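You operate a simulated robot arm through the tools that you are given. There is no shell and no other tool. Be economical: measure what you need, move in short steps, check, and stop when the job is done.

The job below is to be done with a simulated robot arm. You get a single attempt, and the scene is never put back.

JOB
Turn the light bar to high, then switch the table lamp off and unplug it.
Fine: the socket strip is off before the plug comes out; lay the plug on the counter.

Only the result counts: the job must be done as asked and must still hold three seconds after the hand-in. Knocking over, shifting, dropping, spilling or breaking anything else fails it.

ROBOT AND FRAMES
A 7-joint arm with a two-finger parallel gripper, fixed in place. Base frame: the origin is at the foot of the arm, x ahead of it, y to its left, z up. Lengths are in m, angles in degrees, forces in N, time in s.
Its first joint turns from -115.0 to 115.0 degrees. Payload 3.91 kg.
The tool frame sits at the grasp point between the pads (the TCP): z along the fingers, y along the line on which they close. The tips reach 0.03 m beyond it. Largest opening 0.11 m; finger width 0.02, thickness 0.01; the body of the gripper, 0.048 by 0.112 m, starts 0.055 m behind the TCP.
Orientation is that of the tool frame in the base frame, as a unit quaternion [x, y, z, w]. With the fingers straight down and closing along the base's y, the tool's x points along the base's -x, its y along +y and its z along -z.

CONTROLS
- The arm moves only by the tool jog_arm. Its argument "deltas" is a list that holds one entry, the list of rows, each a list of 6 numbers: the shift along the tool's x, y, z in m, then the turn, a rotation vector about the tool's x, y, z in degrees. In form: [[[tx, ty, tz, rx, ry, rz], ...]]. A call has 1 to 12 rows; each row shifts and turns the commanded pose from where the row before left it, along the tool's axes as they then stand. "hand" is the closure in counts, from 0 (fully open) to 255 (shut), set as the call begins (left out, the last holds). A row lasts 0.2 s, in which the tool goes at most 0.05 m and 8.6 degrees; a call with a longer step from one row to the next is refused whole, and so is a gripper value outside its range. Where a pose cannot be reached the arm comes as near as it can. A force on the tool above 40 N (or 10 N above the force at the start of the call, whichever is more), or a blocked arm, ends the call early, and 0.2 s more pass. Each finger travels about 0.108 m/s and halts on what it meets, pressing with about 27 N; the grip force reading is that of the motor and also rises with nothing between the fingers. The clock runs only during rows and for 0.2 s after the last one: add rows that do not move to give the fingers time. It gives the time, the measured TCP pose, the force on the tool (base axes), the opening and the grip force at its end, in the units of the frame above (readings bear some noise).
- Cameras (640 x 400 px; columns grow to the right, rows downward): "scene" is fixed at [0.0566, 0.5034, 1.8709]; the picture's right is [-0.29, -0.96, 0.00], its down [-0.78, 0.23, -0.58] and it looks along [0.56, -0.17, -0.81] (base axes); focal length 230 px, centre (320, 200). "wrist" rides on the gripper at [-0.036, 0, -0.057] in the tool frame; the picture's right is [0.00, -1.00, 0.00], its down [0.97, 0.00, -0.24] and it looks along [0.24, 0.00, 0.97] (tool axes); focal length 218 px, centre (320, 200). There is no depth. A picture from a camera that has moved, and an enlarged one, comes with that camera's place and axes in the base frame and with its lens. The place of the scene camera against the robot may be out by one fixed shift of up to 0.012 m in any direction.
- camera(camera): a new picture of that camera. It takes no simulated time.
- slide_trunk(by): slides the trunk up (or, below 0, down) by that many m; the arm rides with it, the base frame stays. It gives what a move gives, with no picture.
- close_up(camera, box): a new picture of the part [left, top, right, bottom] of that camera's present view, enlarged. It takes no simulated time.
- job_done(): hands the job in; it is judged then, once.

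Work in short steps. Places have to be worked out from the pictures, the camera data and where the tool is seen: move nearer, look again, correct. Check each grasp and each placing, and mend what went wrong. You have 120 turns and 68 pictures in all, those below and enlarged ones among them. Open the gripper and draw the arm clear of the work before you hand the job in, unless the task says otherwise; then end with one line.

The tools are called after ">>>" by a JSON object that holds its "op" and its "data". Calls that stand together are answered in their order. jog_arm: Moves the arm, as the interface text tells. Its arguments: {"type":"object","properties":{"deltas":{"type":"array"},"hand":{"type":"number"}},"required":["deltas"]} The other tools are called the same way: slide_trunk (by) slides the trunk up or down; camera (camera) takes a picture; close_up (camera, box) takes an enlarged picture of a part of a camera's view; job_done () hands the job in.

At the start:

```text
time_s: 0.0
ee_pos: [0.2674, 0.2951, 1.6143]
orientation: [0.0, 1.0, 0.0, 0.0]
force: [-0.2, -0.3, -0.4]
grip_width: 0.11
finger_force: 0.1
trunk travel left (down, up): [-0.925, 0.065]
```

scene: 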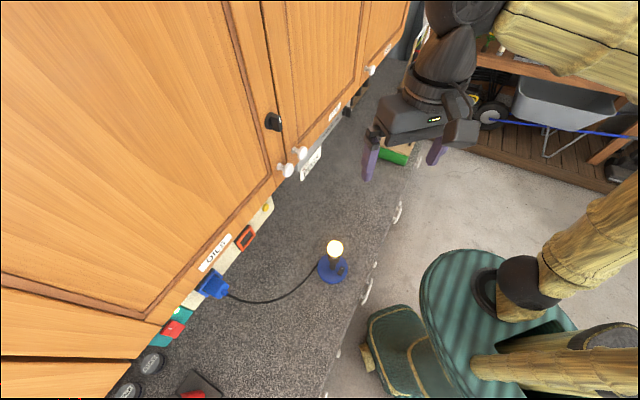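
wrist: 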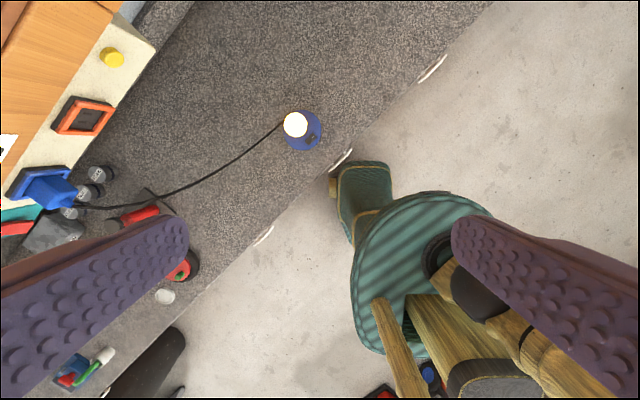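

I start by enlarging the parts of the scene around the strip, the lamp and the cabinet underside to identify the controls.

>>> {"op": "close_up", "data": {"camera": "scene", "box": [100, 180, 360, 400]}}

>>> {"op": "close_up", "data": {"camera": "scene", "box": [240, 40, 440, 200]}}

>>> {"op": "close_up", "data": {"camera": "wrist", "box": [0, 0, 340, 250]}}

```text
1.82 times, centred on (230, 290) of scene
camera zoom: at [0.0566, 0.5034, 1.8709], right [-0.29, -0.96, 0.0], down [-0.78, 0.23, -0.58], along [0.56, -0.17, -0.81], focal length 418 px, centre (484, 36)
```

zoom: 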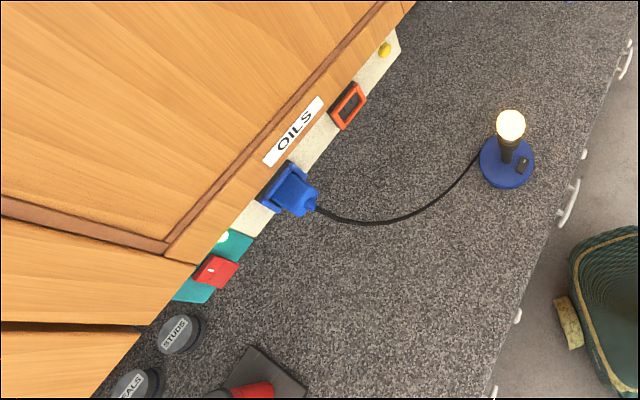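

```text
2.50 times, centred on (340, 120) of scene
camera zoom: at [0.0566, 0.5034, 1.8709], right [-0.29, -0.96, 0.0], down [-0.78, 0.23, -0.58], along [0.56, -0.17, -0.81], focal length 575 px, centre (270, 400)
```

zoom: 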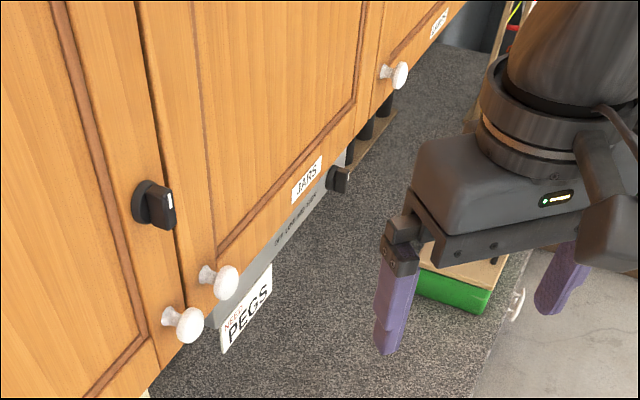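

```text
1.60 times, centred on (170, 125) of wrist
camera zoom: at [0.3065, 0.2947, 1.6722], right [0.0, -1.0, 0.0], down [-0.97, 0.0, 0.24], along [-0.24, 0.0, -0.97], focal length 349 px, centre (560, 320)
```

zoom: 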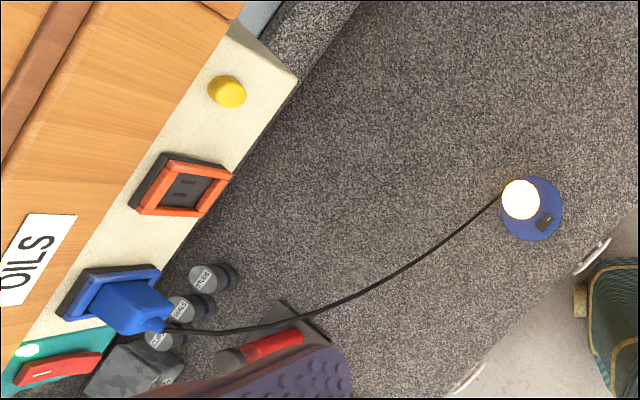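

The wall runs diagonally (roughly along (0.78,-0.63)); plug near (0.25,0.66,1.39), lamp near (0.33,0.32). There seems to be a light bar slider under the cabinet with OFF/LOW/MID/HIGH. I turn the tool towards the wall and tilt it to look.

>>> {"op": "jog_arm", "data": {"deltas": [[[0, 0, 0, 0, 0, -8.5], [0, 0, 0, 0, 0, -8.5], [0, 0, 0, 0, 0, -8.5], [0, 0, 0, 0, 0, -8.5], [0, 0, 0, 0, 0, -8.5], [0, 0, 0, 0, 0, -8.5], [0, 0, 0, 0, -8.5, 0], [0, 0, 0, 0, -8.5, 0], [0, 0, 0, 0, -8.5, 0], [0, 0, 0, 0, -8.5, 0], [0, 0, 0, 0, -8.5, 0]]]}}

>>> {"op": "camera", "data": {"camera": "wrist"}}

>>> {"op": "camera", "data": {"camera": "scene"}}

```text
time_s: 2.4
ee_pos: [0.2787, 0.3054, 1.6088]
orientation: [-0.402, 0.842, 0.156, 0.325]
force: [0.3, -0.7, -0.4]
grip_width: 0.1099
finger_force: 0.0
out of reach, approached as far as the arm can: row 11
trunk travel left (down, up): [-0.925, 0.065]
```

```text
62 pictures are left
camera wrist: at [0.2733, 0.2961, 1.6743], right [0.78, -0.63, 0.0], down [-0.55, -0.68, -0.48], along [0.3, 0.37, -0.88], focal length 218 px, centre (320, 200)
```

wrist: 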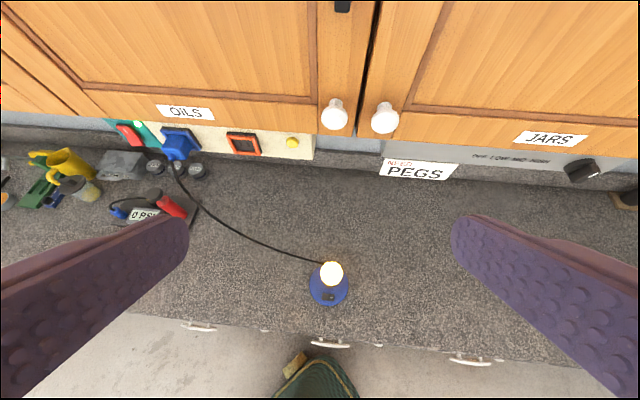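

```text
61 pictures are left
```

scene: 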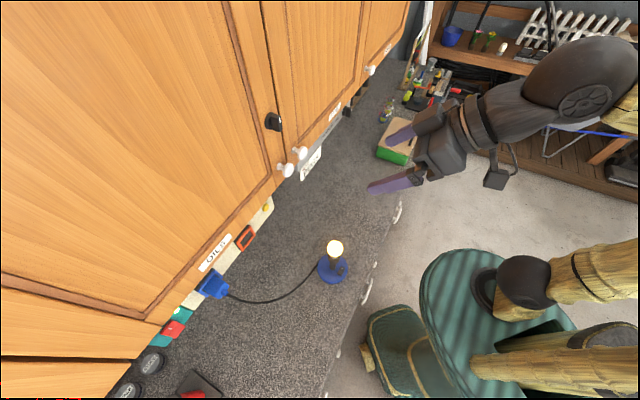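

The view is good now; I enlarge the grey bar and the socket area.

>>> {"op": "close_up", "data": {"camera": "wrist", "box": [370, 110, 640, 220]}}

>>> {"op": "close_up", "data": {"camera": "wrist", "box": [80, 80, 360, 230]}}

>>> {"op": "close_up", "data": {"camera": "wrist", "box": [290, 240, 370, 320]}}

```text
2.37 times, centred on (505, 165) of wrist
camera zoom: at [0.2733, 0.2961, 1.6743], right [0.78, -0.63, 0.0], down [-0.55, -0.68, -0.48], along [0.3, 0.37, -0.88], focal length 517 px, centre (-118, 283)
```

zoom: 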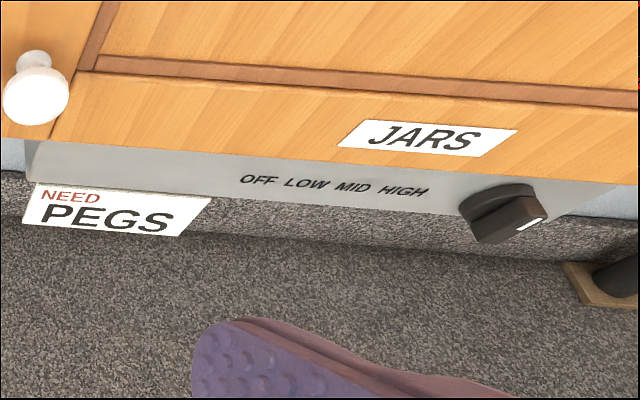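

```text
2.29 times, centred on (220, 155) of wrist
camera zoom: at [0.2733, 0.2961, 1.6743], right [0.78, -0.63, 0.0], down [-0.55, -0.68, -0.48], along [0.3, 0.37, -0.88], focal length 499 px, centre (549, 303)
```

zoom: 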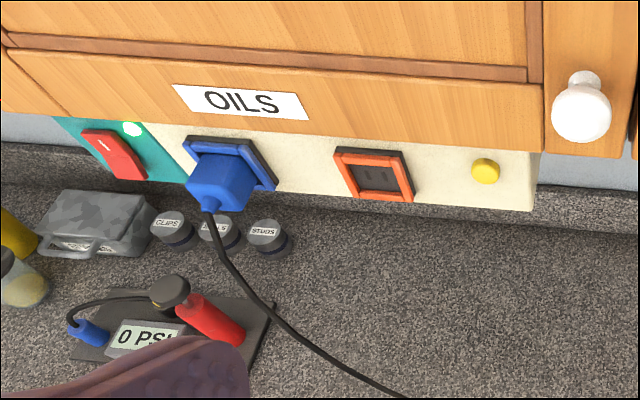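

```text
5.00 times, centred on (330, 280) of wrist
camera zoom: at [0.2733, 0.2961, 1.6743], right [0.78, -0.63, 0.0], down [-0.55, -0.68, -0.48], along [0.3, 0.37, -0.88], focal length 1091 px, centre (270, -200)
```

zoom: 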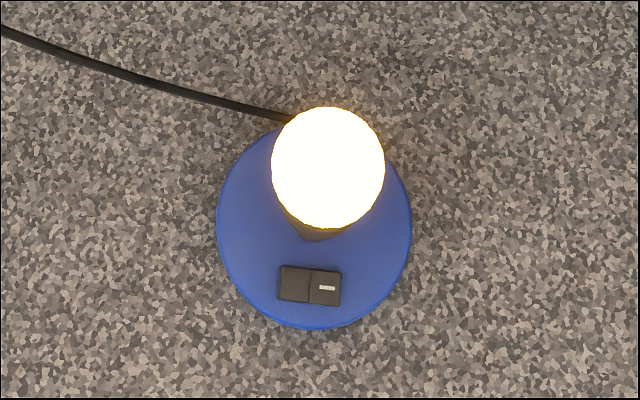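

The light bar is the grey bar with a rotary knob, near (0.76,0.19,1.38); the strip has a red rocker on the teal part; the lamp has a rocker on its base. I move along the wall toward the knob, staying high, to look at it.

>>> {"op": "jog_arm", "data": {"deltas": [[[0.0122, -0.0464, 0.0022, 0, 0, 0], [0.0122, -0.0464, 0.0022, 0, 0, 0], [0.0122, -0.0464, 0.0022, 0, 0, 0], [0.0122, -0.0464, 0.0022, 0, 0, 0], [0.0122, -0.0464, 0.0022, 0, 0, 0], [0.0122, -0.0464, 0.0022, 0, 0, 0], [0.0122, -0.0464, 0.0022, 0, 0, 0], [0.0122, -0.0464, 0.0022, 0, 0, 0], [0, 0, 0, 0, -8, 0], [0, 0, 0, 0, -8, 0]]]}}

>>> {"op": "camera", "data": {"camera": "wrist"}}

```text
time_s: 4.6
ee_pos: [0.5299, 0.0228, 1.5294]
orientation: [-0.375, 0.788, 0.21, 0.441]
force: [1.2, -1.1, 0.3]
grip_width: 0.1098
finger_force: 0.0
trunk travel left (down, up): [-0.925, 0.065]
```

```text
57 pictures are left
camera wrist: at [0.512, -0.0005, 1.5909], right [0.78, -0.63, 0.0], down [-0.45, -0.55, -0.7], along [0.44, 0.55, -0.71], focal length 218 px, centre (320, 200)
```

wrist: 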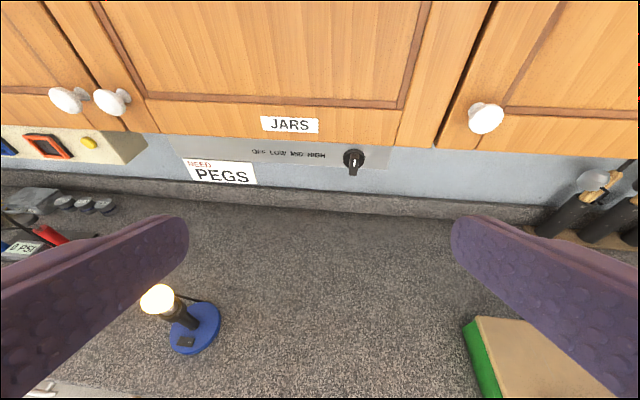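

The knob sits near (0.725,0.187,1.39), its handle pointing down. I enlarge it to read its position.

>>> {"op": "close_up", "data": {"camera": "wrist", "box": [240, 135, 400, 190]}}

```text
4.00 times, centred on (320, 162) of wrist
camera zoom: at [0.512, -0.0005, 1.5909], right [0.78, -0.63, 0.0], down [-0.45, -0.55, -0.7], along [0.44, 0.55, -0.71], focal length 873 px, centre (320, 350)
```

zoom: 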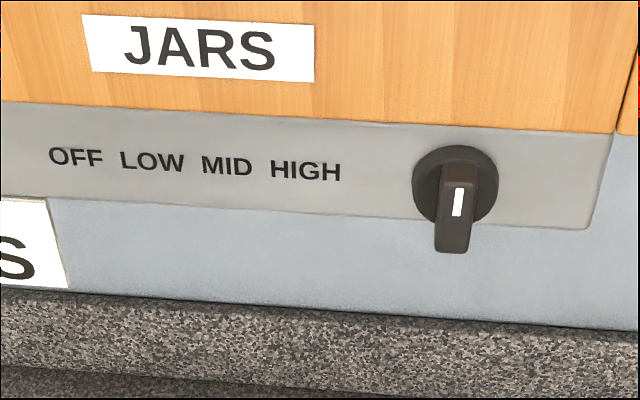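

The handle's white line seems to point up; I need a frontal view. Wall inward normal is about yaw 45.5°, so I close in, align and tilt nearer to horizontal.

>>> {"op": "jog_arm", "data": {"deltas": [[[0.0005, -0.009, 0.0375, 0, 0, 0], [0.0005, -0.009, 0.0375, 0, 0, 0], [0.0005, -0.009, 0.0375, 0, 0, 0], [0, 0, 0, 4.69, 0, 2.87], [0, 0, 0, 0, -7.5, 0], [0, 0, 0, 0, -7.5, 0]]]}}

>>> {"op": "camera", "data": {"camera": "wrist"}}

>>> {"op": "camera", "data": {"camera": "scene"}}

```text
time_s: 6.0
ee_pos: [0.607, 0.0803, 1.4706]
orientation: [-0.31, 0.739, 0.231, 0.552]
force: [-0.1, 0.0, -0.4]
grip_width: 0.11
finger_force: 0.1
trunk travel left (down, up): [-0.925, 0.065]
```

```text
55 pictures are left
camera wrist: at [0.5784, 0.0495, 1.5225], right [0.71, -0.7, 0.0], down [-0.35, -0.36, -0.86], along [0.61, 0.61, -0.51], focal length 218 px, centre (320, 200)
```

wrist: 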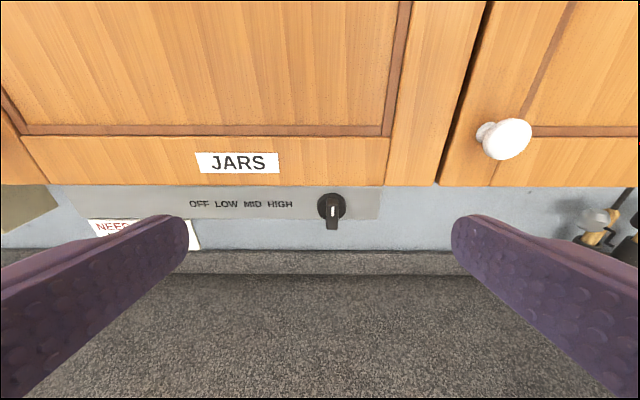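

```text
54 pictures are left
```

scene: 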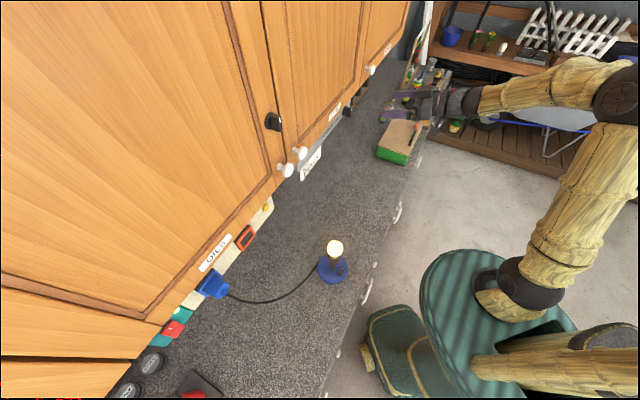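

The view is now square to the wall. I enlarge the knob.

>>> {"op": "close_up", "data": {"camera": "wrist", "box": [280, 175, 390, 245]}}

```text
5.71 times, centred on (335, 210) of wrist
camera zoom: at [0.5784, 0.0495, 1.5225], right [0.71, -0.7, 0.0], down [-0.35, -0.36, -0.86], along [0.61, 0.61, -0.51], focal length 1247 px, centre (234, 143)
```

zoom: 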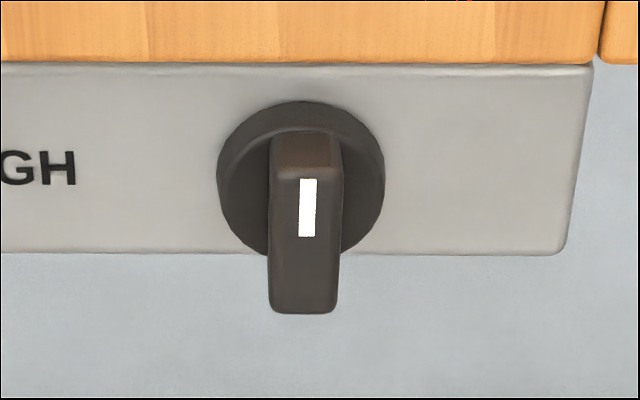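

Triangulation shows the bar face and door hang well in front of the real wall: the knob axis is at about (0.76,0.21,1.371), and the counter itself is much lower (~z 1.0). I level the tool and move to a stand-off in front of the knob.

>>> {"op": "jog_arm", "data": {"deltas": [[[0, 0, 0, 0, -8.35, 0], [0, 0, 0, 0, -8.35, 0], [0.0332, -0.0055, 0.02, 0, 0, 0], [0.0332, -0.0055, 0.02, 0, 0, 0], [0.0332, -0.0055, 0.02, 0, 0, 0]]]}}

>>> {"op": "camera", "data": {"camera": "wrist"}}

```text
time_s: 7.2
ee_pos: [0.6647, 0.1114, 1.3701]
orientation: [-0.273, 0.651, 0.274, 0.653]
force: [-0.1, 0.7, -0.2]
grip_width: 0.1099
finger_force: 0.0
trunk travel left (down, up): [-0.925, 0.065]
```

```text
52 pictures are left
camera wrist: at [0.6256, 0.0716, 1.4065], right [0.71, -0.7, 0.0], down [-0.17, -0.17, -0.97], along [0.68, 0.69, -0.24], focal length 218 px, centre (320, 200)
```

wrist: 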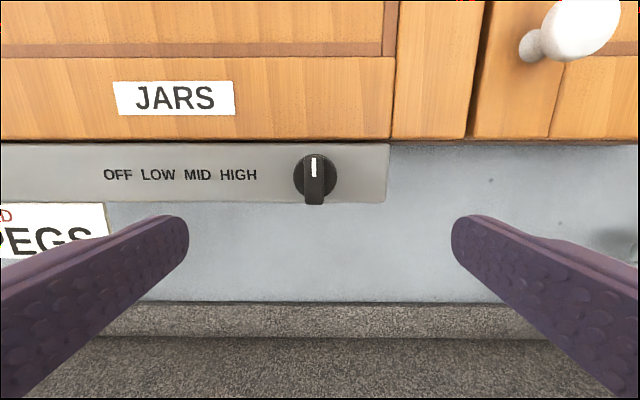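

The knob is slightly left (~4 mm) and about 10 mm higher than the TCP. I correct and step closer, then recheck.

>>> {"op": "jog_arm", "data": {"deltas": [[[-0.008, 0.0035, 0.015, 0, 0, 0], [0, 0, 0.01, 0, 0, 0]]]}}

>>> {"op": "camera", "data": {"camera": "wrist"}}

```text
time_s: 7.8
ee_pos: [0.676, 0.1318, 1.3803]
orientation: [-0.273, 0.651, 0.274, 0.653]
force: [0.4, 0.6, 0.3]
grip_width: 0.1099
finger_force: 0.1
trunk travel left (down, up): [-0.925, 0.065]
```

```text
51 pictures are left
camera wrist: at [0.6387, 0.0919, 1.4157], right [0.71, -0.7, 0.0], down [-0.17, -0.17, -0.97], along [0.68, 0.69, -0.24], focal length 218 px, centre (320, 200)
```

wrist: 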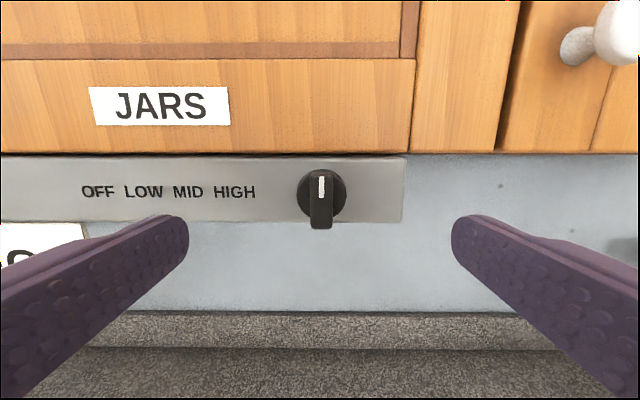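

The knob is centred; the disc face is at roughly 0.09–0.1 m ahead of the TCP. I advance straight so the tips flank the handle and then look before closing.

>>> {"op": "jog_arm", "data": {"deltas": [[[-0.003, 0, 0.019, 0, 0, 0], [0, 0, 0.019, 0, 0, 0], [0, 0, 0.016, 0, 0, 0]]]}}

>>> {"op": "camera", "data": {"camera": "wrist"}}

```text
time_s: 8.6
ee_pos: [0.7165, 0.1721, 1.3829]
orientation: [-0.273, 0.651, 0.274, 0.653]
force: [0.4, -0.4, 0.2]
grip_width: 0.1099
finger_force: 0.0
trunk travel left (down, up): [-0.925, 0.065]
```

```text
50 pictures are left
camera wrist: at [0.6774, 0.1309, 1.419], right [0.71, -0.7, 0.0], down [-0.17, -0.17, -0.97], along [0.68, 0.69, -0.24], focal length 218 px, centre (320, 200)
```

wrist: 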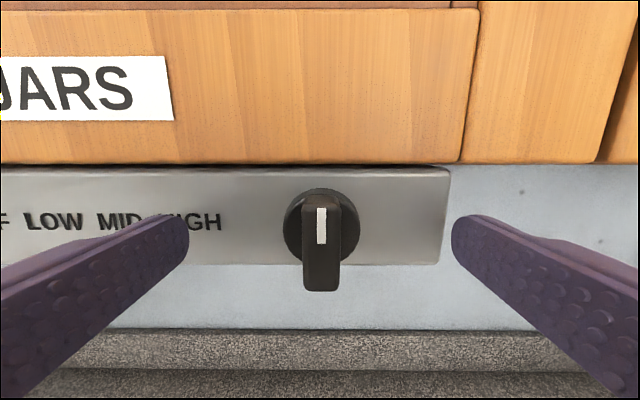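

The tips are about at the disc plane, flanking the handle. I back off 2 mm and close on it.

>>> {"op": "jog_arm", "data": {"deltas": [[[0, 0, -0.002, 0, 0, 0], [0, 0, 0, 0, 0, 0], [0, 0, 0, 0, 0, 0], [0, 0, 0, 0, 0, 0]]], "hand": 255}}

>>> {"op": "camera", "data": {"camera": "wrist"}}

```text
time_s: 9.6
ee_pos: [0.7145, 0.1695, 1.3829]
orientation: [-0.272, 0.651, 0.273, 0.653]
force: [1.9, 0.6, 1.1]
grip_width: 0.0139
finger_force: 45.2
trunk travel left (down, up): [-0.925, 0.065]
```

```text
49 pictures are left
camera wrist: at [0.6759, 0.1287, 1.4188], right [0.71, -0.7, 0.0], down [-0.17, -0.17, -0.97], along [0.68, 0.69, -0.24], focal length 218 px, centre (320, 200)
```

wrist: 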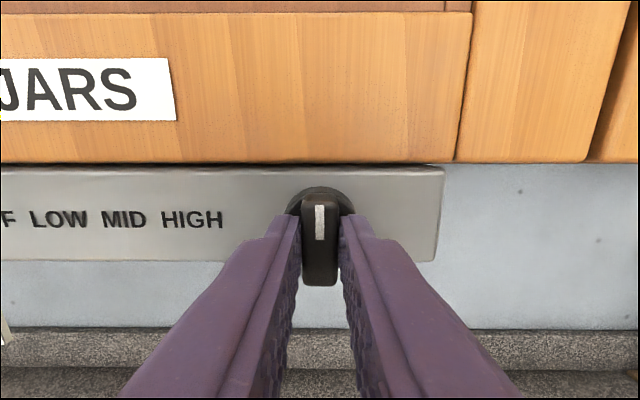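

Gripped (13.9 mm). I turn clockwise about 30° and read the forces.

>>> {"op": "jog_arm", "data": {"deltas": [[[0, 0, 0, 0, 0, 7.5], [0, 0, 0, 0, 0, 7.5], [0, 0, 0, 0, 0, 7.5], [0, 0, 0, 0, 0, 7.5]]]}}

>>> {"op": "camera", "data": {"camera": "wrist"}}

>>> {"op": "camera", "data": {"camera": "scene"}}

```text
time_s: 10.6
ee_pos: [0.7142, 0.1692, 1.3833]
orientation: [-0.093, 0.7, 0.434, 0.56]
force: [1.7, -0.6, 0.1]
grip_width: 0.014
finger_force: 44.3
trunk travel left (down, up): [-0.925, 0.065]
```

```text
48 pictures are left
camera wrist: at [0.6888, 0.116, 1.4139], right [0.62, -0.61, -0.5], down [-0.51, 0.17, -0.84], along [0.6, 0.78, -0.2], focal length 218 px, centre (320, 200)
```

wrist: 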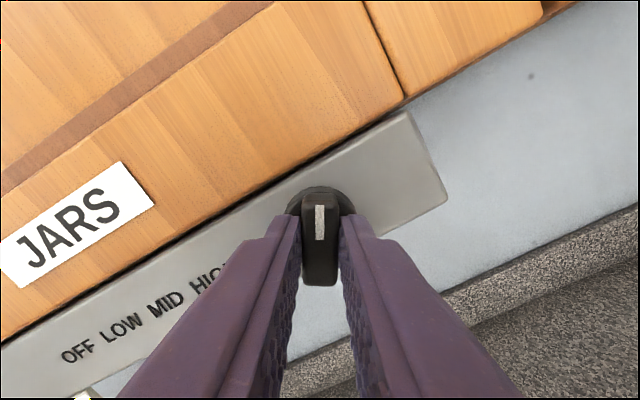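

```text
47 pictures are left
```

scene: 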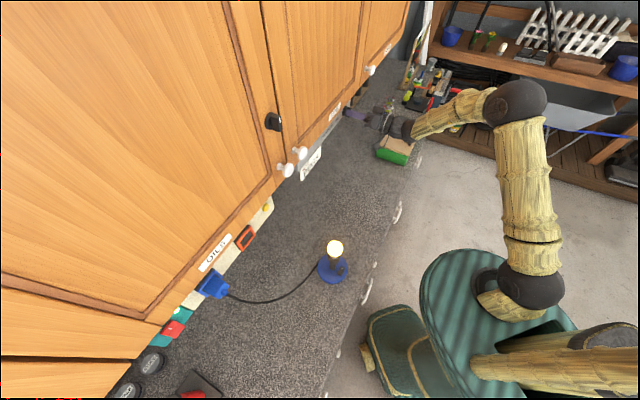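

The knob follows freely. I continue another 30°, to 60°.

>>> {"op": "jog_arm", "data": {"deltas": [[[0, 0, 0, 0, 0, 7.5], [0, 0, 0, 0, 0, 7.5], [0, 0, 0, 0, 0, 7.5], [0, 0, 0, 0, 0, 7.5]]]}}

>>> {"op": "camera", "data": {"camera": "wrist"}}

```text
time_s: 11.6
ee_pos: [0.712, 0.1686, 1.3827]
orientation: [0.089, 0.7, 0.565, 0.428]
force: [3.6, -1.0, 1.5]
grip_width: 0.0139
finger_force: 44.6
trunk travel left (down, up): [-0.925, 0.065]
```

```text
46 pictures are left
camera wrist: at [0.6982, 0.1068, 1.4007], right [0.36, -0.35, -0.87], down [-0.77, 0.42, -0.48], along [0.53, 0.84, -0.12], focal length 218 px, centre (320, 200)
```

wrist: 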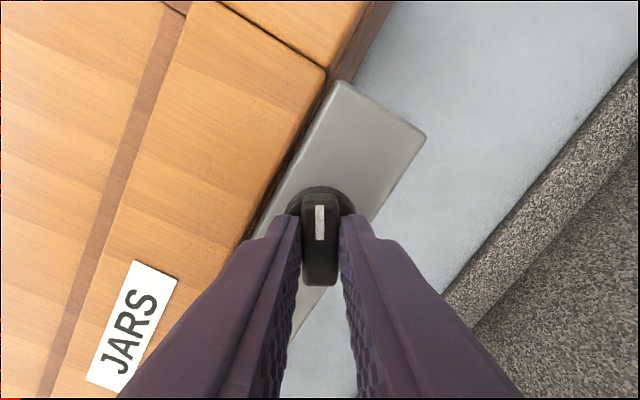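

Still turning freely, no stop yet. Another 30°.

>>> {"op": "jog_arm", "data": {"deltas": [[[0, 0, 0, 0, 0, 7.5], [0, 0, 0, 0, 0, 7.5], [0, 0, 0, 0, 0, 7.5], [0, 0, 0, 0, 0, 7.5]]]}}

>>> {"op": "camera", "data": {"camera": "wrist"}}

>>> {"op": "camera", "data": {"camera": "scene"}}

```text
time_s: 12.6
ee_pos: [0.7146, 0.1697, 1.3842]
orientation: [0.267, 0.653, 0.656, 0.268]
force: [4.1, -1.7, 5.1]
grip_width: 0.014
finger_force: 45.0
trunk travel left (down, up): [-0.925, 0.065]
```

```text
45 pictures are left
camera wrist: at [0.7016, 0.1035, 1.3827], right [0.0, 0.0, -1.0], down [-0.86, 0.51, 0.0], along [0.51, 0.86, 0.0], focal length 218 px, centre (320, 200)
```

wrist: 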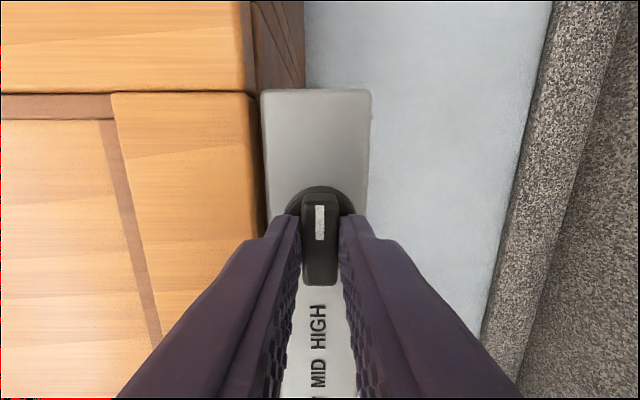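

```text
44 pictures are left
```

scene: 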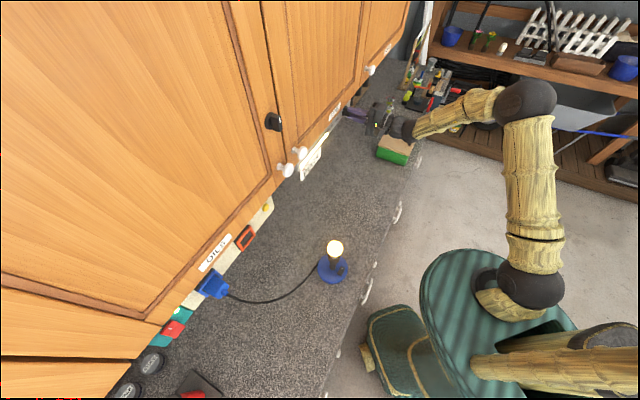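

The bar now looks lighter in the scene view, so it is brightening as I turn. I carry on with 20° more, watching for a stop.

>>> {"op": "jog_arm", "data": {"deltas": [[[0, 0, 0, 0, 0, 6.7], [0, 0, 0, 0, 0, 6.7], [0, 0, 0, 0, 0, 6.7]]]}}

>>> {"op": "close_up", "data": {"camera": "scene", "box": [260, 80, 420, 200]}}

>>> {"op": "camera", "data": {"camera": "wrist"}}

```text
time_s: 13.4
ee_pos: [0.7135, 0.1695, 1.3841]
orientation: [0.378, 0.596, 0.692, 0.149]
force: [4.8, -1.3, 3.6]
grip_width: 0.0137
finger_force: 45.0
trunk travel left (down, up): [-0.925, 0.065]
```

```text
3.33 times, centred on (340, 140) of scene
camera zoom: at [0.0566, 0.5034, 1.8709], right [-0.29, -0.96, 0.0], down [-0.78, 0.23, -0.58], along [0.56, -0.17, -0.81], focal length 767 px, centre (253, 400)
```

zoom: 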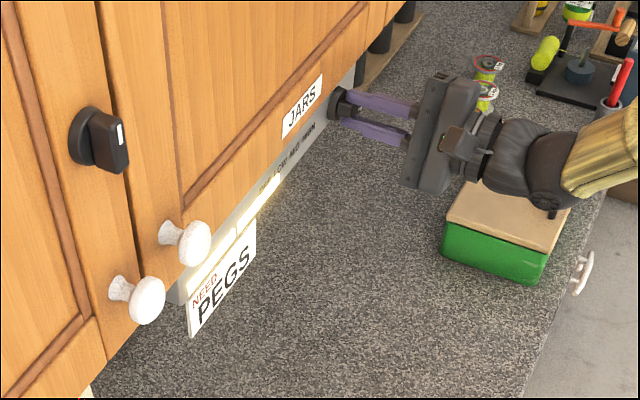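

```text
42 pictures are left
camera wrist: at [0.7001, 0.1051, 1.3704], right [-0.24, 0.24, -0.94], down [-0.82, 0.47, 0.34], along [0.52, 0.85, 0.09], focal length 218 px, centre (320, 200)
```

wrist: 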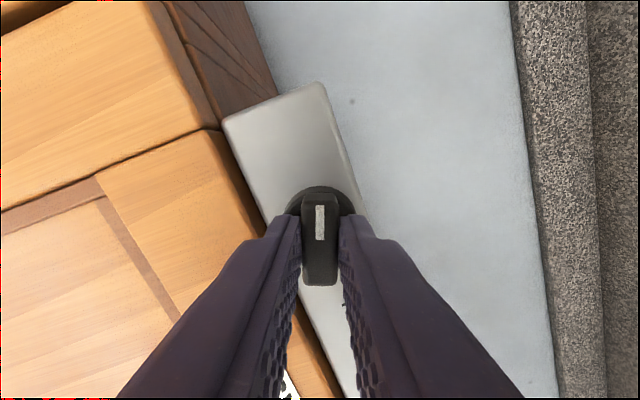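

Lamp segments along the bar are lit. I turn further to find whether more light/stop follows.

>>> {"op": "jog_arm", "data": {"deltas": [[[0, 0, 0, 0, 0, 6.7], [0, 0, 0, 0, 0, 6.7], [0, 0, 0, 0, 0, 6.7]]]}}

>>> {"op": "close_up", "data": {"camera": "scene", "box": [260, 80, 420, 200]}}

```text
time_s: 14.2
ee_pos: [0.7139, 0.17, 1.3831]
orientation: [0.476, 0.52, 0.708, 0.026]
force: [5.1, -2.1, 5.8]
grip_width: 0.0135
finger_force: 45.1
trunk travel left (down, up): [-0.925, 0.065]
```

```text
3.33 times, centred on (340, 140) of scene
camera zoom: at [0.0566, 0.5034, 1.8709], right [-0.29, -0.96, 0.0], down [-0.78, 0.23, -0.58], along [0.56, -0.17, -0.81], focal length 767 px, centre (253, 400)
```

zoom: 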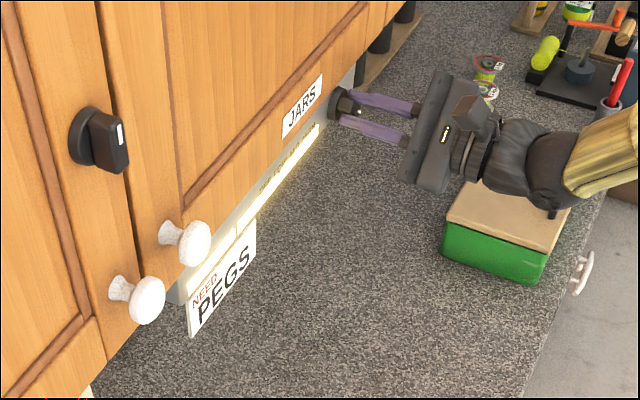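

The third segment is now lit: HIGH. With thresholds between 110° and 130°, the detent is probably ~135°; I add 5°, then open and back off to check.

>>> {"op": "jog_arm", "data": {"deltas": [[[0, 0, 0, 0, 0, 5], [0, 0, 0, 0, 0, 0]]]}}

>>> {"op": "camera", "data": {"camera": "wrist"}}

```text
time_s: 14.8
ee_pos: [0.714, 0.1695, 1.3832]
orientation: [0.498, 0.5, 0.709, -0.005]
force: [6.0, -0.9, 4.9]
grip_width: 0.0139
finger_force: 44.7
trunk travel left (down, up): [-0.925, 0.065]
```

```text
40 pictures are left
camera wrist: at [0.6941, 0.111, 1.3573], right [-0.5, 0.5, -0.7], down [-0.66, 0.31, 0.69], along [0.56, 0.81, 0.17], focal length 218 px, centre (320, 200)
```

wrist: 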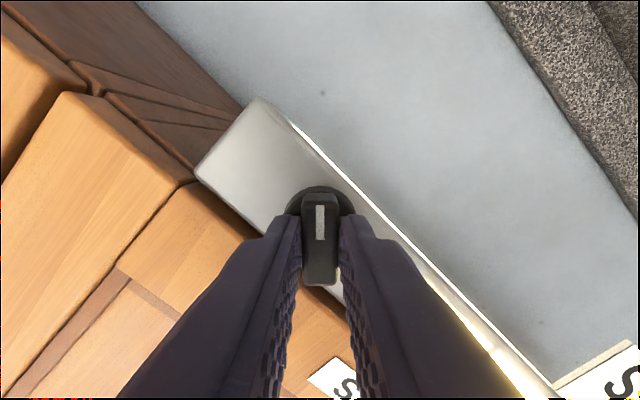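

I open slightly and retreat straight back, then check the bar.

>>> {"op": "jog_arm", "data": {"deltas": [[[0, 0, 0, 0, 0, 0], [0, 0, 0, 0, 0, 0], [0, 0, -0.02, 0, 0, 0], [0, 0, -0.04, 0, 0, 0], [0, 0, -0.04, 0, 0, 0], [0, 0, -0.03, 0, 0, 0]]], "hand": 185}}

>>> {"op": "camera", "data": {"camera": "wrist"}}

```text
time_s: 16.2
ee_pos: [0.6215, 0.0766, 1.3822]
orientation: [0.497, 0.501, 0.709, -0.004]
force: [-0.1, -0.2, -1.0]
grip_width: 0.0301
finger_force: 0.1
trunk travel left (down, up): [-0.925, 0.065]
```

```text
39 pictures are left
camera wrist: at [0.6013, 0.0183, 1.3565], right [-0.5, 0.5, -0.7], down [-0.66, 0.31, 0.69], along [0.56, 0.81, 0.17], focal length 218 px, centre (320, 200)
```

wrist: 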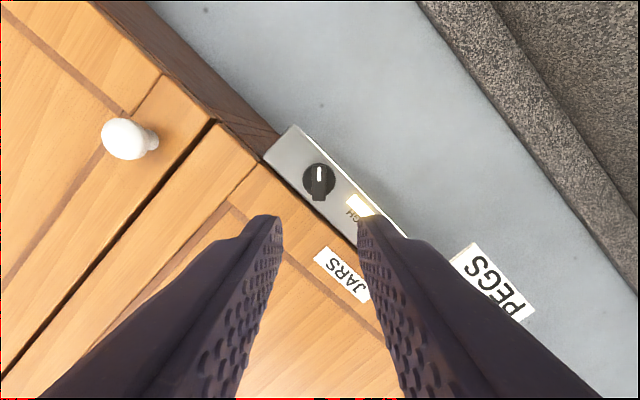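

HIGH is lit and the knob holds. I roll the wrist back (135°), drawing away a little first.

>>> {"op": "jog_arm", "data": {"deltas": [[[0, 0, -0.03, 0, 0, -8.5], [0, 0, -0.02, 0, 0, -8.5], [0, 0, 0, 0, 0, -8.5], [0, 0, 0, 0, 0, -8.5], [0, 0, 0, 0, 0, -8.5], [0, 0, 0, 0, 0, -8.5], [0, 0, 0, 0, 0, -8.5], [0, 0, 0, 0, 0, -8.5], [0, 0, 0, 0, 0, -8.5], [0, 0, 0, 0, 0, -8.5], [0, 0, 0, 0, 0, -8.5], [0, 0, 0, 0, 0, -8.5]]]}}

>>> {"op": "jog_arm", "data": {"deltas": [[[0, 0, 0, 0, 0, -8.5], [0, 0, 0, 0, 0, -8.5], [0, 0, 0, 0, 0, -8.5], [0, 0, 0, 0, 0, -7.5], [0, 0, 0, 0, 8.5, 0], [0, 0, 0, 0, 8.5, 0], [0, 0, 0, 0, 8.5, 0], [0, 0, 0, 0, 8.5, 0]]]}}

>>> {"op": "camera", "data": {"camera": "wrist"}}

```text
time_s: 18.8
ee_pos: [0.5866, 0.0415, 1.3827]
orientation: [-0.077, 0.701, 0.449, 0.548]
force: [-1.3, -0.1, -0.9]
grip_width: 0.0302
finger_force: 0.0
trunk travel left (down, up): [-0.925, 0.065]
```

```text
time_s: 20.6
ee_pos: [0.5863, 0.0406, 1.3812]
orientation: [-0.341, 0.814, 0.184, 0.432]
force: [-0.8, 0.3, -0.8]
grip_width: 0.0301
finger_force: 0.1
trunk travel left (down, up): [-0.925, 0.065]
```

```text
38 pictures are left
camera wrist: at [0.57, 0.022, 1.4446], right [0.71, -0.7, 0.0], down [-0.52, -0.53, -0.67], along [0.47, 0.48, -0.74], focal length 218 px, centre (320, 200)
```

wrist: 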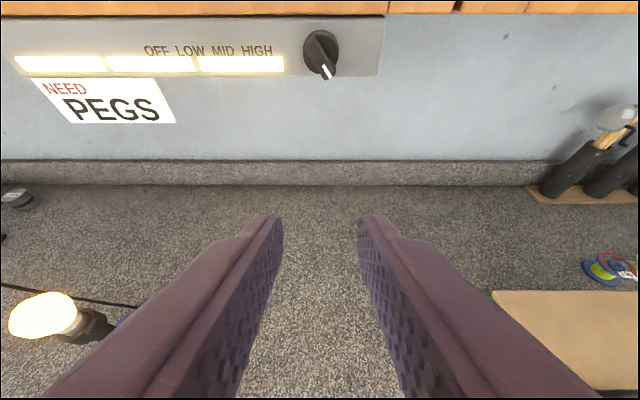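

The bar is fully lit with the knob clear. Next I move along the wall to above the lamp (r≈0), turning the tool down.

>>> {"op": "jog_arm", "data": {"deltas": [[[0, 0.043, 0, 0, 4, 0], [0, 0.043, 0, 0, 4, 0], [0, 0.043, 0, 0, 4, 0], [0, 0.043, 0, 0, 4, 0], [0, 0.043, 0, 0, 5, 0], [0, 0.043, 0, 0, 5, 0], [0, 0.043, 0, 0, 6, 0], [0, 0.043, 0, 0, 7, 0], [0, 0.043, 0, 0, 8, 0], [0, 0, 0, 0, 8, 0]]]}}

>>> {"op": "camera", "data": {"camera": "wrist"}}

>>> {"op": "camera", "data": {"camera": "scene"}}

```text
time_s: 22.8
ee_pos: [0.313, 0.3131, 1.3839]
orientation: [-0.385, 0.923, 0.006, 0.008]
force: [-0.7, -0.3, 0.4]
grip_width: 0.0302
finger_force: 0.0
trunk travel left (down, up): [-0.925, 0.065]
```

```text
37 pictures are left
camera wrist: at [0.3397, 0.3372, 1.4408], right [0.71, -0.7, 0.0], down [-0.68, -0.69, 0.22], along [-0.16, -0.16, -0.97], focal length 218 px, centre (320, 200)
```

wrist: 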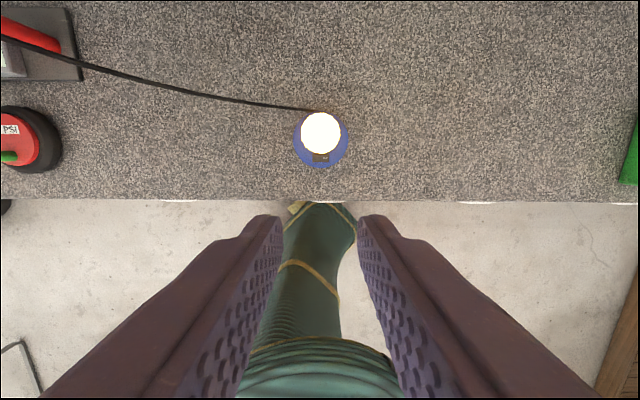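

```text
36 pictures are left
```

scene: 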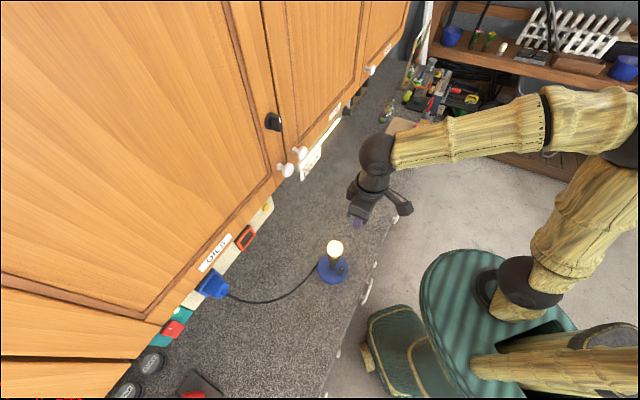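

The lamp switch is at about (0.327,0.325,0.98), the bulb centre at (0.354,0.352,1.13). I lower the trunk partly, then tilt 40° and step back from the wall so the hand will clear the bulb.

>>> {"op": "jog_arm", "data": {"deltas": [[[0.03, 0, 0, 0, -8, 0], [0.03, 0, 0, 0, -8, 0], [0.03, 0, 0, 0, -8, 0], [0, 0, 0, 0, -8, 0], [0, 0, 0, 0, -8, 0]]], "hand": 255}}

>>> {"op": "slide_trunk", "data": {"by": -0.22}}

>>> {"op": "camera", "data": {"camera": "wrist"}}

>>> {"op": "camera", "data": {"camera": "scene"}}

```text
time_s: 24.0
ee_pos: [0.2592, 0.2636, 1.3871]
orientation: [-0.361, 0.863, 0.137, 0.325]
force: [-0.7, 0.2, 0.0]
grip_width: 0.0002
finger_force: 27.2
out of reach, approached as far as the arm can: row 5
trunk travel left (down, up): [-0.925, 0.065]
```

```text
time_s: 26.3
ee_pos: [0.2587, 0.2645, 1.1666]
orientation: [-0.362, 0.864, 0.138, 0.323]
force: [-0.4, -1.1, -0.1]
grip_width: 0.0001
finger_force: 27.4
trunk travel left (down, up): [-0.705, 0.285]
```

```text
35 pictures are left
camera wrist: at [0.2539, 0.2568, 1.2338], right [0.71, -0.7, 0.0], down [-0.62, -0.63, -0.46], along [0.32, 0.33, -0.89], focal length 218 px, centre (320, 200)
```

wrist: 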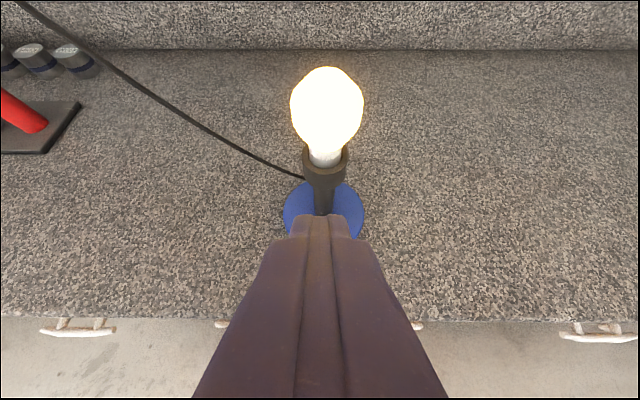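

```text
34 pictures are left
```

scene: 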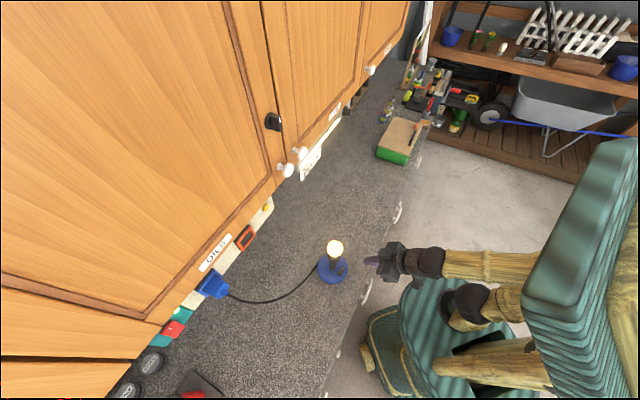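

The closed fingers hide the switch; I open them to look at the rocker.

>>> {"op": "jog_arm", "data": {"deltas": [[[0, 0, 0, 0, 0, 0], [0, 0, 0, 0, 0, 0], [0, 0, 0, 0, 0, 0]]], "hand": 0}}

>>> {"op": "close_up", "data": {"camera": "wrist", "box": [270, 170, 380, 260]}}

```text
time_s: 27.1
ee_pos: [0.2582, 0.2641, 1.1663]
orientation: [-0.362, 0.864, 0.138, 0.323]
force: [0.0, 0.2, 0.3]
grip_width: 0.11
finger_force: 0.1
trunk travel left (down, up): [-0.705, 0.285]
```

```text
4.44 times, centred on (325, 215) of wrist
camera zoom: at [0.2539, 0.2569, 1.2337], right [0.71, -0.7, 0.0], down [-0.62, -0.63, -0.46], along [0.32, 0.33, -0.89], focal length 970 px, centre (298, 133)
```

zoom: 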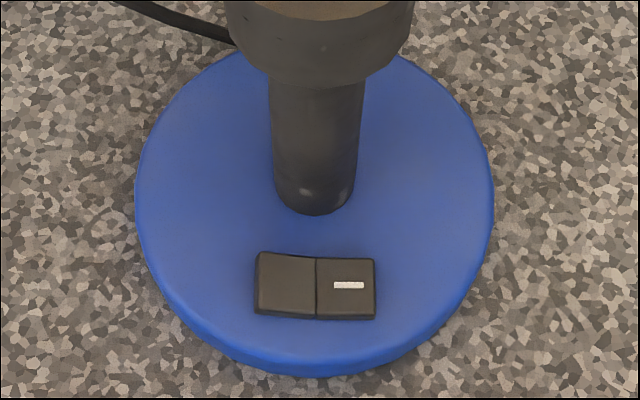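

The left half is the raised one, so I press it. I lower the trunk 0.16, close the fingers and move in over the left half at a hover height.

>>> {"op": "slide_trunk", "data": {"by": -0.15}}

>>> {"op": "jog_arm", "data": {"deltas": [[[0, 0, 0, 0, 0, 0], [0, 0, 0, 0, 0, 0], [-0.0192, 0.0027, 0.0168, 0, 0, 0], [-0.0192, 0.0027, 0.0168, 0, 0, 0], [-0.0192, 0.0027, 0.0168, 0, 0, 0]]], "hand": 255}}

>>> {"op": "camera", "data": {"camera": "wrist"}}

```text
time_s: 28.9
ee_pos: [0.2594, 0.2647, 1.0179]
orientation: [-0.361, 0.864, 0.137, 0.323]
force: [0.7, 0.3, -0.7]
grip_width: 0.1102
finger_force: 0.0
trunk travel left (down, up): [-0.555, 0.435]
```

```text
time_s: 30.1
ee_pos: [0.3104, 0.3243, 1.0184]
orientation: [-0.361, 0.864, 0.138, 0.323]
force: [0.3, 0.2, -0.9]
grip_width: 0.0005
finger_force: 27.1
trunk travel left (down, up): [-0.555, 0.435]
```

```text
32 pictures are left
camera wrist: at [0.3042, 0.3168, 1.0842], right [0.71, -0.7, -0.01], down [-0.63, -0.63, -0.46], along [0.32, 0.33, -0.89], focal length 218 px, centre (320, 200)
```

wrist: 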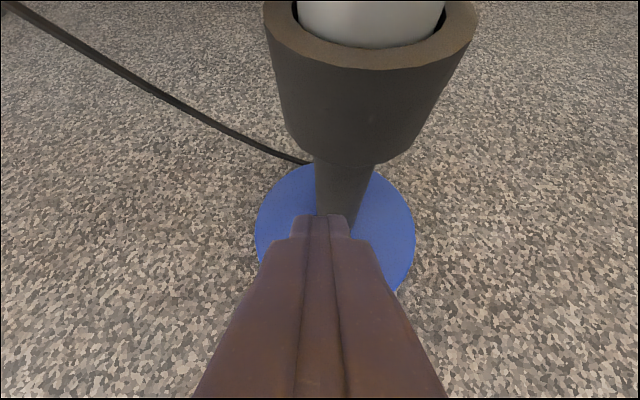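

Hovering with the tip about 4 cm above the left half. I lower straight down in small steps watching the force.

>>> {"op": "jog_arm", "data": {"deltas": [[[0.0066, 0.002, 0.0075, 0, 0, 0], [0.0066, 0, 0.0075, 0, 0, 0], [0.0066, 0, 0.0075, 0, 0, 0]]]}}

>>> {"op": "camera", "data": {"camera": "scene"}}

```text
time_s: 30.9
ee_pos: [0.3046, 0.3251, 0.9875]
orientation: [-0.361, 0.864, 0.136, 0.323]
force: [0.3, 0.2, -0.6]
grip_width: 0.0
finger_force: 26.4
trunk travel left (down, up): [-0.555, 0.435]
```

```text
31 pictures are left
```

scene: 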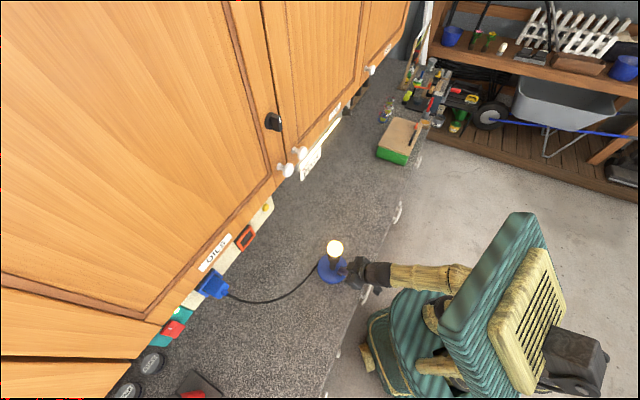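

No contact yet. I correct 2–4 mm and go down further.

>>> {"op": "jog_arm", "data": {"deltas": [[[0.0036, -0.0025, 0.0101, 0, 0, 0], [0.0066, 0, 0.0075, 0, 0, 0]]]}}

>>> {"op": "close_up", "data": {"camera": "scene", "box": [300, 220, 400, 300]}}

```text
time_s: 31.5
ee_pos: [0.3103, 0.3277, 0.9676]
orientation: [-0.362, 0.864, 0.138, 0.323]
force: [-0.5, 0.4, -0.1]
grip_width: 0.0001
finger_force: 26.7
trunk travel left (down, up): [-0.555, 0.435]
```

```text
5.00 times, centred on (350, 260) of scene
camera zoom: at [0.0566, 0.5034, 1.8709], right [-0.29, -0.96, 0.0], down [-0.78, 0.23, -0.58], along [0.56, -0.17, -0.81], focal length 1150 px, centre (170, -100)
```

zoom: 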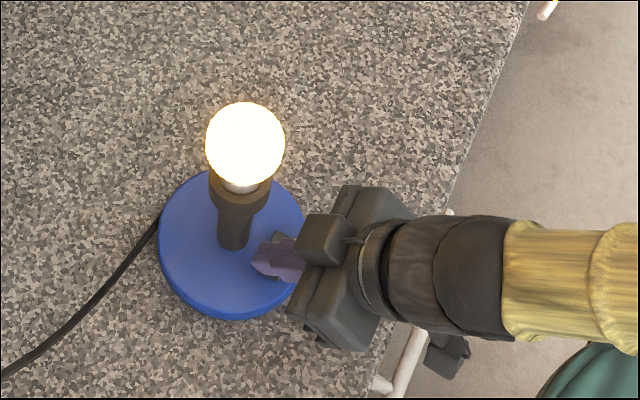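

Tip is right over the switch area. Continue in 5 mm steps.

>>> {"op": "jog_arm", "data": {"deltas": [[[0.0033, 0, 0.0038, 0, 0, 0], [0.0033, 0, 0.0038, 0, 0, 0], [0.0033, 0, 0.0038, 0, 0, 0]]]}}

>>> {"op": "close_up", "data": {"camera": "scene", "box": [300, 220, 400, 300]}}

```text
time_s: 32.3
ee_pos: [0.3104, 0.3289, 0.9597]
orientation: [-0.36, 0.861, 0.144, 0.329]
force: [-6.1, -7.4, 25.4]
grip_width: 0.0001
finger_force: 26.9
trunk travel left (down, up): [-0.555, 0.435]
stopped in row 3: the force on the tool passed its limit (the readings are from after the stop); the commanded pose is now the measured one
```

```text
5.00 times, centred on (350, 260) of scene
camera zoom: at [0.0566, 0.5034, 1.8709], right [-0.29, -0.96, 0.0], down [-0.78, 0.23, -0.58], along [0.56, -0.17, -0.81], focal length 1150 px, centre (170, -100)
```

zoom: 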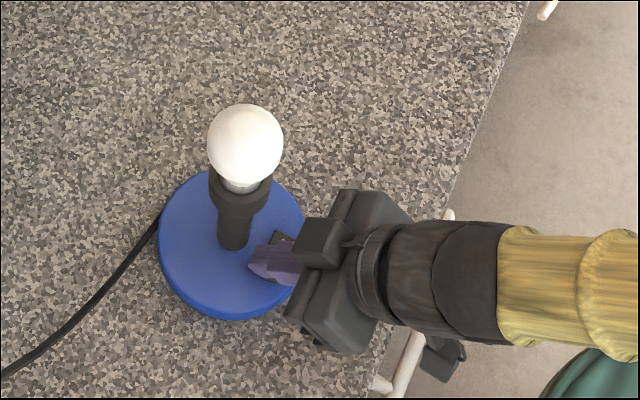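

The lamp went off at contact. I lift straight up, then back out, and raise the trunk.

>>> {"op": "jog_arm", "data": {"deltas": [[[-0.0066, 0, -0.0075, 0, 0, 0], [-0.0132, 0, -0.015, 0, 0, 0], [0.006, 0, -0.03, 0, 0, 0], [0.02, 0, -0.03, 0, 0, 0], [0.02, 0, -0.02, 0, 0, 0]]]}}

>>> {"op": "slide_trunk", "data": {"by": 0.37}}

>>> {"op": "camera", "data": {"camera": "wrist"}}

```text
time_s: 33.5
ee_pos: [0.3189, 0.2044, 1.0132]
orientation: [-0.239, 0.905, 0.076, 0.342]
force: [-0.5, -1.4, 2.2]
grip_width: 0.0002
finger_force: 26.9
out of reach, approached as far as the arm can: row 5
trunk travel left (down, up): [-0.555, 0.435]
```

```text
time_s: 37.0
ee_pos: [0.253, 0.2685, 1.389]
orientation: [-0.36, 0.863, 0.141, 0.326]
force: [-0.5, -0.8, -0.8]
grip_width: 0.0
finger_force: 27.1
trunk travel left (down, up): [-0.925, 0.065]
```

```text
28 pictures are left
camera wrist: at [0.2469, 0.2611, 1.4555], right [0.71, -0.7, -0.01], down [-0.62, -0.63, -0.47], along [0.32, 0.34, -0.89], focal length 218 px, centre (320, 200)
```

wrist: 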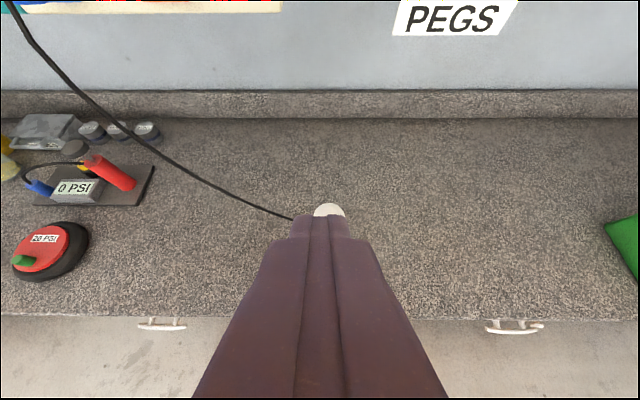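

The lamp still stands. Now I go along the wall to the socket strip (rocker about r=-0.40, plug r=-0.30, z≈1.38), levelling the tool and opening the fingers for a view.

>>> {"op": "jog_arm", "data": {"deltas": [[[-0.0151, 0.0425, 0.0131, 0, 0, 0], [-0.0151, 0.0425, 0.0131, 0, 0, 0], [-0.0151, 0.0425, 0.0131, 0, 0, 0], [-0.0151, 0.0425, 0.0131, 0, 0, 0], [0, 0.0425, 0, 0, -8.2, 0], [0, 0.0425, 0, 0, -8.2, 0], [0, 0.0425, 0, 0, -8.2, 0], [0, 0.0425, 0, 0, -8.2, 0], [0, 0, 0, 0, -8.2, 0], [0, 0, 0, 0, -8.2, 0]]], "hand": 0}}

>>> {"op": "camera", "data": {"camera": "wrist"}}

```text
time_s: 38.9
ee_pos: [0.1931, 0.4774, 1.4805]
orientation: [-0.198, 0.773, 0.214, 0.564]
force: [0.2, -0.2, -1.2]
grip_width: 0.1103
finger_force: 0.1
out of reach, approached as far as the arm can: row 6, 7, 8, 9
trunk travel left (down, up): [-0.925, 0.065]
stopped in row 9: the arm was blocked; the commanded pose is now the measured one
```

```text
27 pictures are left
camera wrist: at [0.1612, 0.4476, 1.53], right [0.55, -0.83, -0.11], down [-0.46, -0.2, -0.86], along [0.69, 0.52, -0.49], focal length 218 px, centre (320, 200)
```

wrist: 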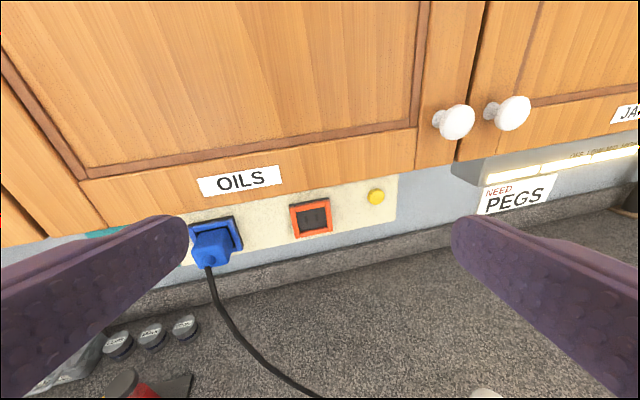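

The arm folds too tightly there; it needs to be farther out. I move outward along the strip, keeping the orientation, then re-align.

>>> {"op": "jog_arm", "data": {"deltas": [[[0.004, 0.039, 0.011, 0, 0, 0], [0.004, 0.039, 0.011, 0, 0, 0], [0.004, 0.039, 0.011, 0, 0, 0], [0.004, 0.039, 0.011, 0, 0, 0]]]}}

```text
time_s: 39.9
ee_pos: [0.1985, 0.5135, 1.549]
orientation: [-0.146, 0.783, 0.222, 0.562]
force: [0.4, -0.5, -0.5]
grip_width: 0.11
finger_force: 0.0
out of reach, approached as far as the arm can: row 2, 3, 4
trunk travel left (down, up): [-0.925, 0.065]
```

The IK drifted. I test whether turning the tool toward the radial direction (yaw about the vertical) frees the arm.

>>> {"op": "jog_arm", "data": {"deltas": [[[0, 0, 0, -7.56, 1.46, -2.15], [0, 0, 0, -7.56, 1.46, -2.15], [0, 0, 0, -7.56, 1.46, -2.15], [0, 0, 0, -7.56, 1.46, -2.15], [0, 0, 0, 0, 0, 0]]]}}

>>> {"op": "camera", "data": {"camera": "scene"}}

```text
time_s: 41.1
ee_pos: [0.145, 0.5369, 1.5192]
orientation: [-0.41, 0.698, 0.357, 0.466]
force: [-1.6, 0.1, 0.0]
grip_width: 0.1101
finger_force: 0.0
trunk travel left (down, up): [-0.925, 0.065]
```

```text
26 pictures are left
```

scene: 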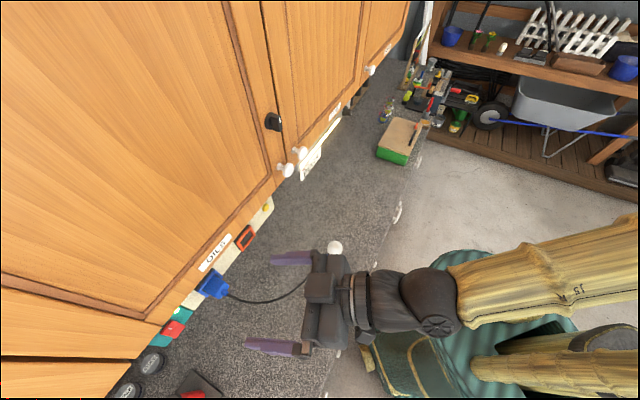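

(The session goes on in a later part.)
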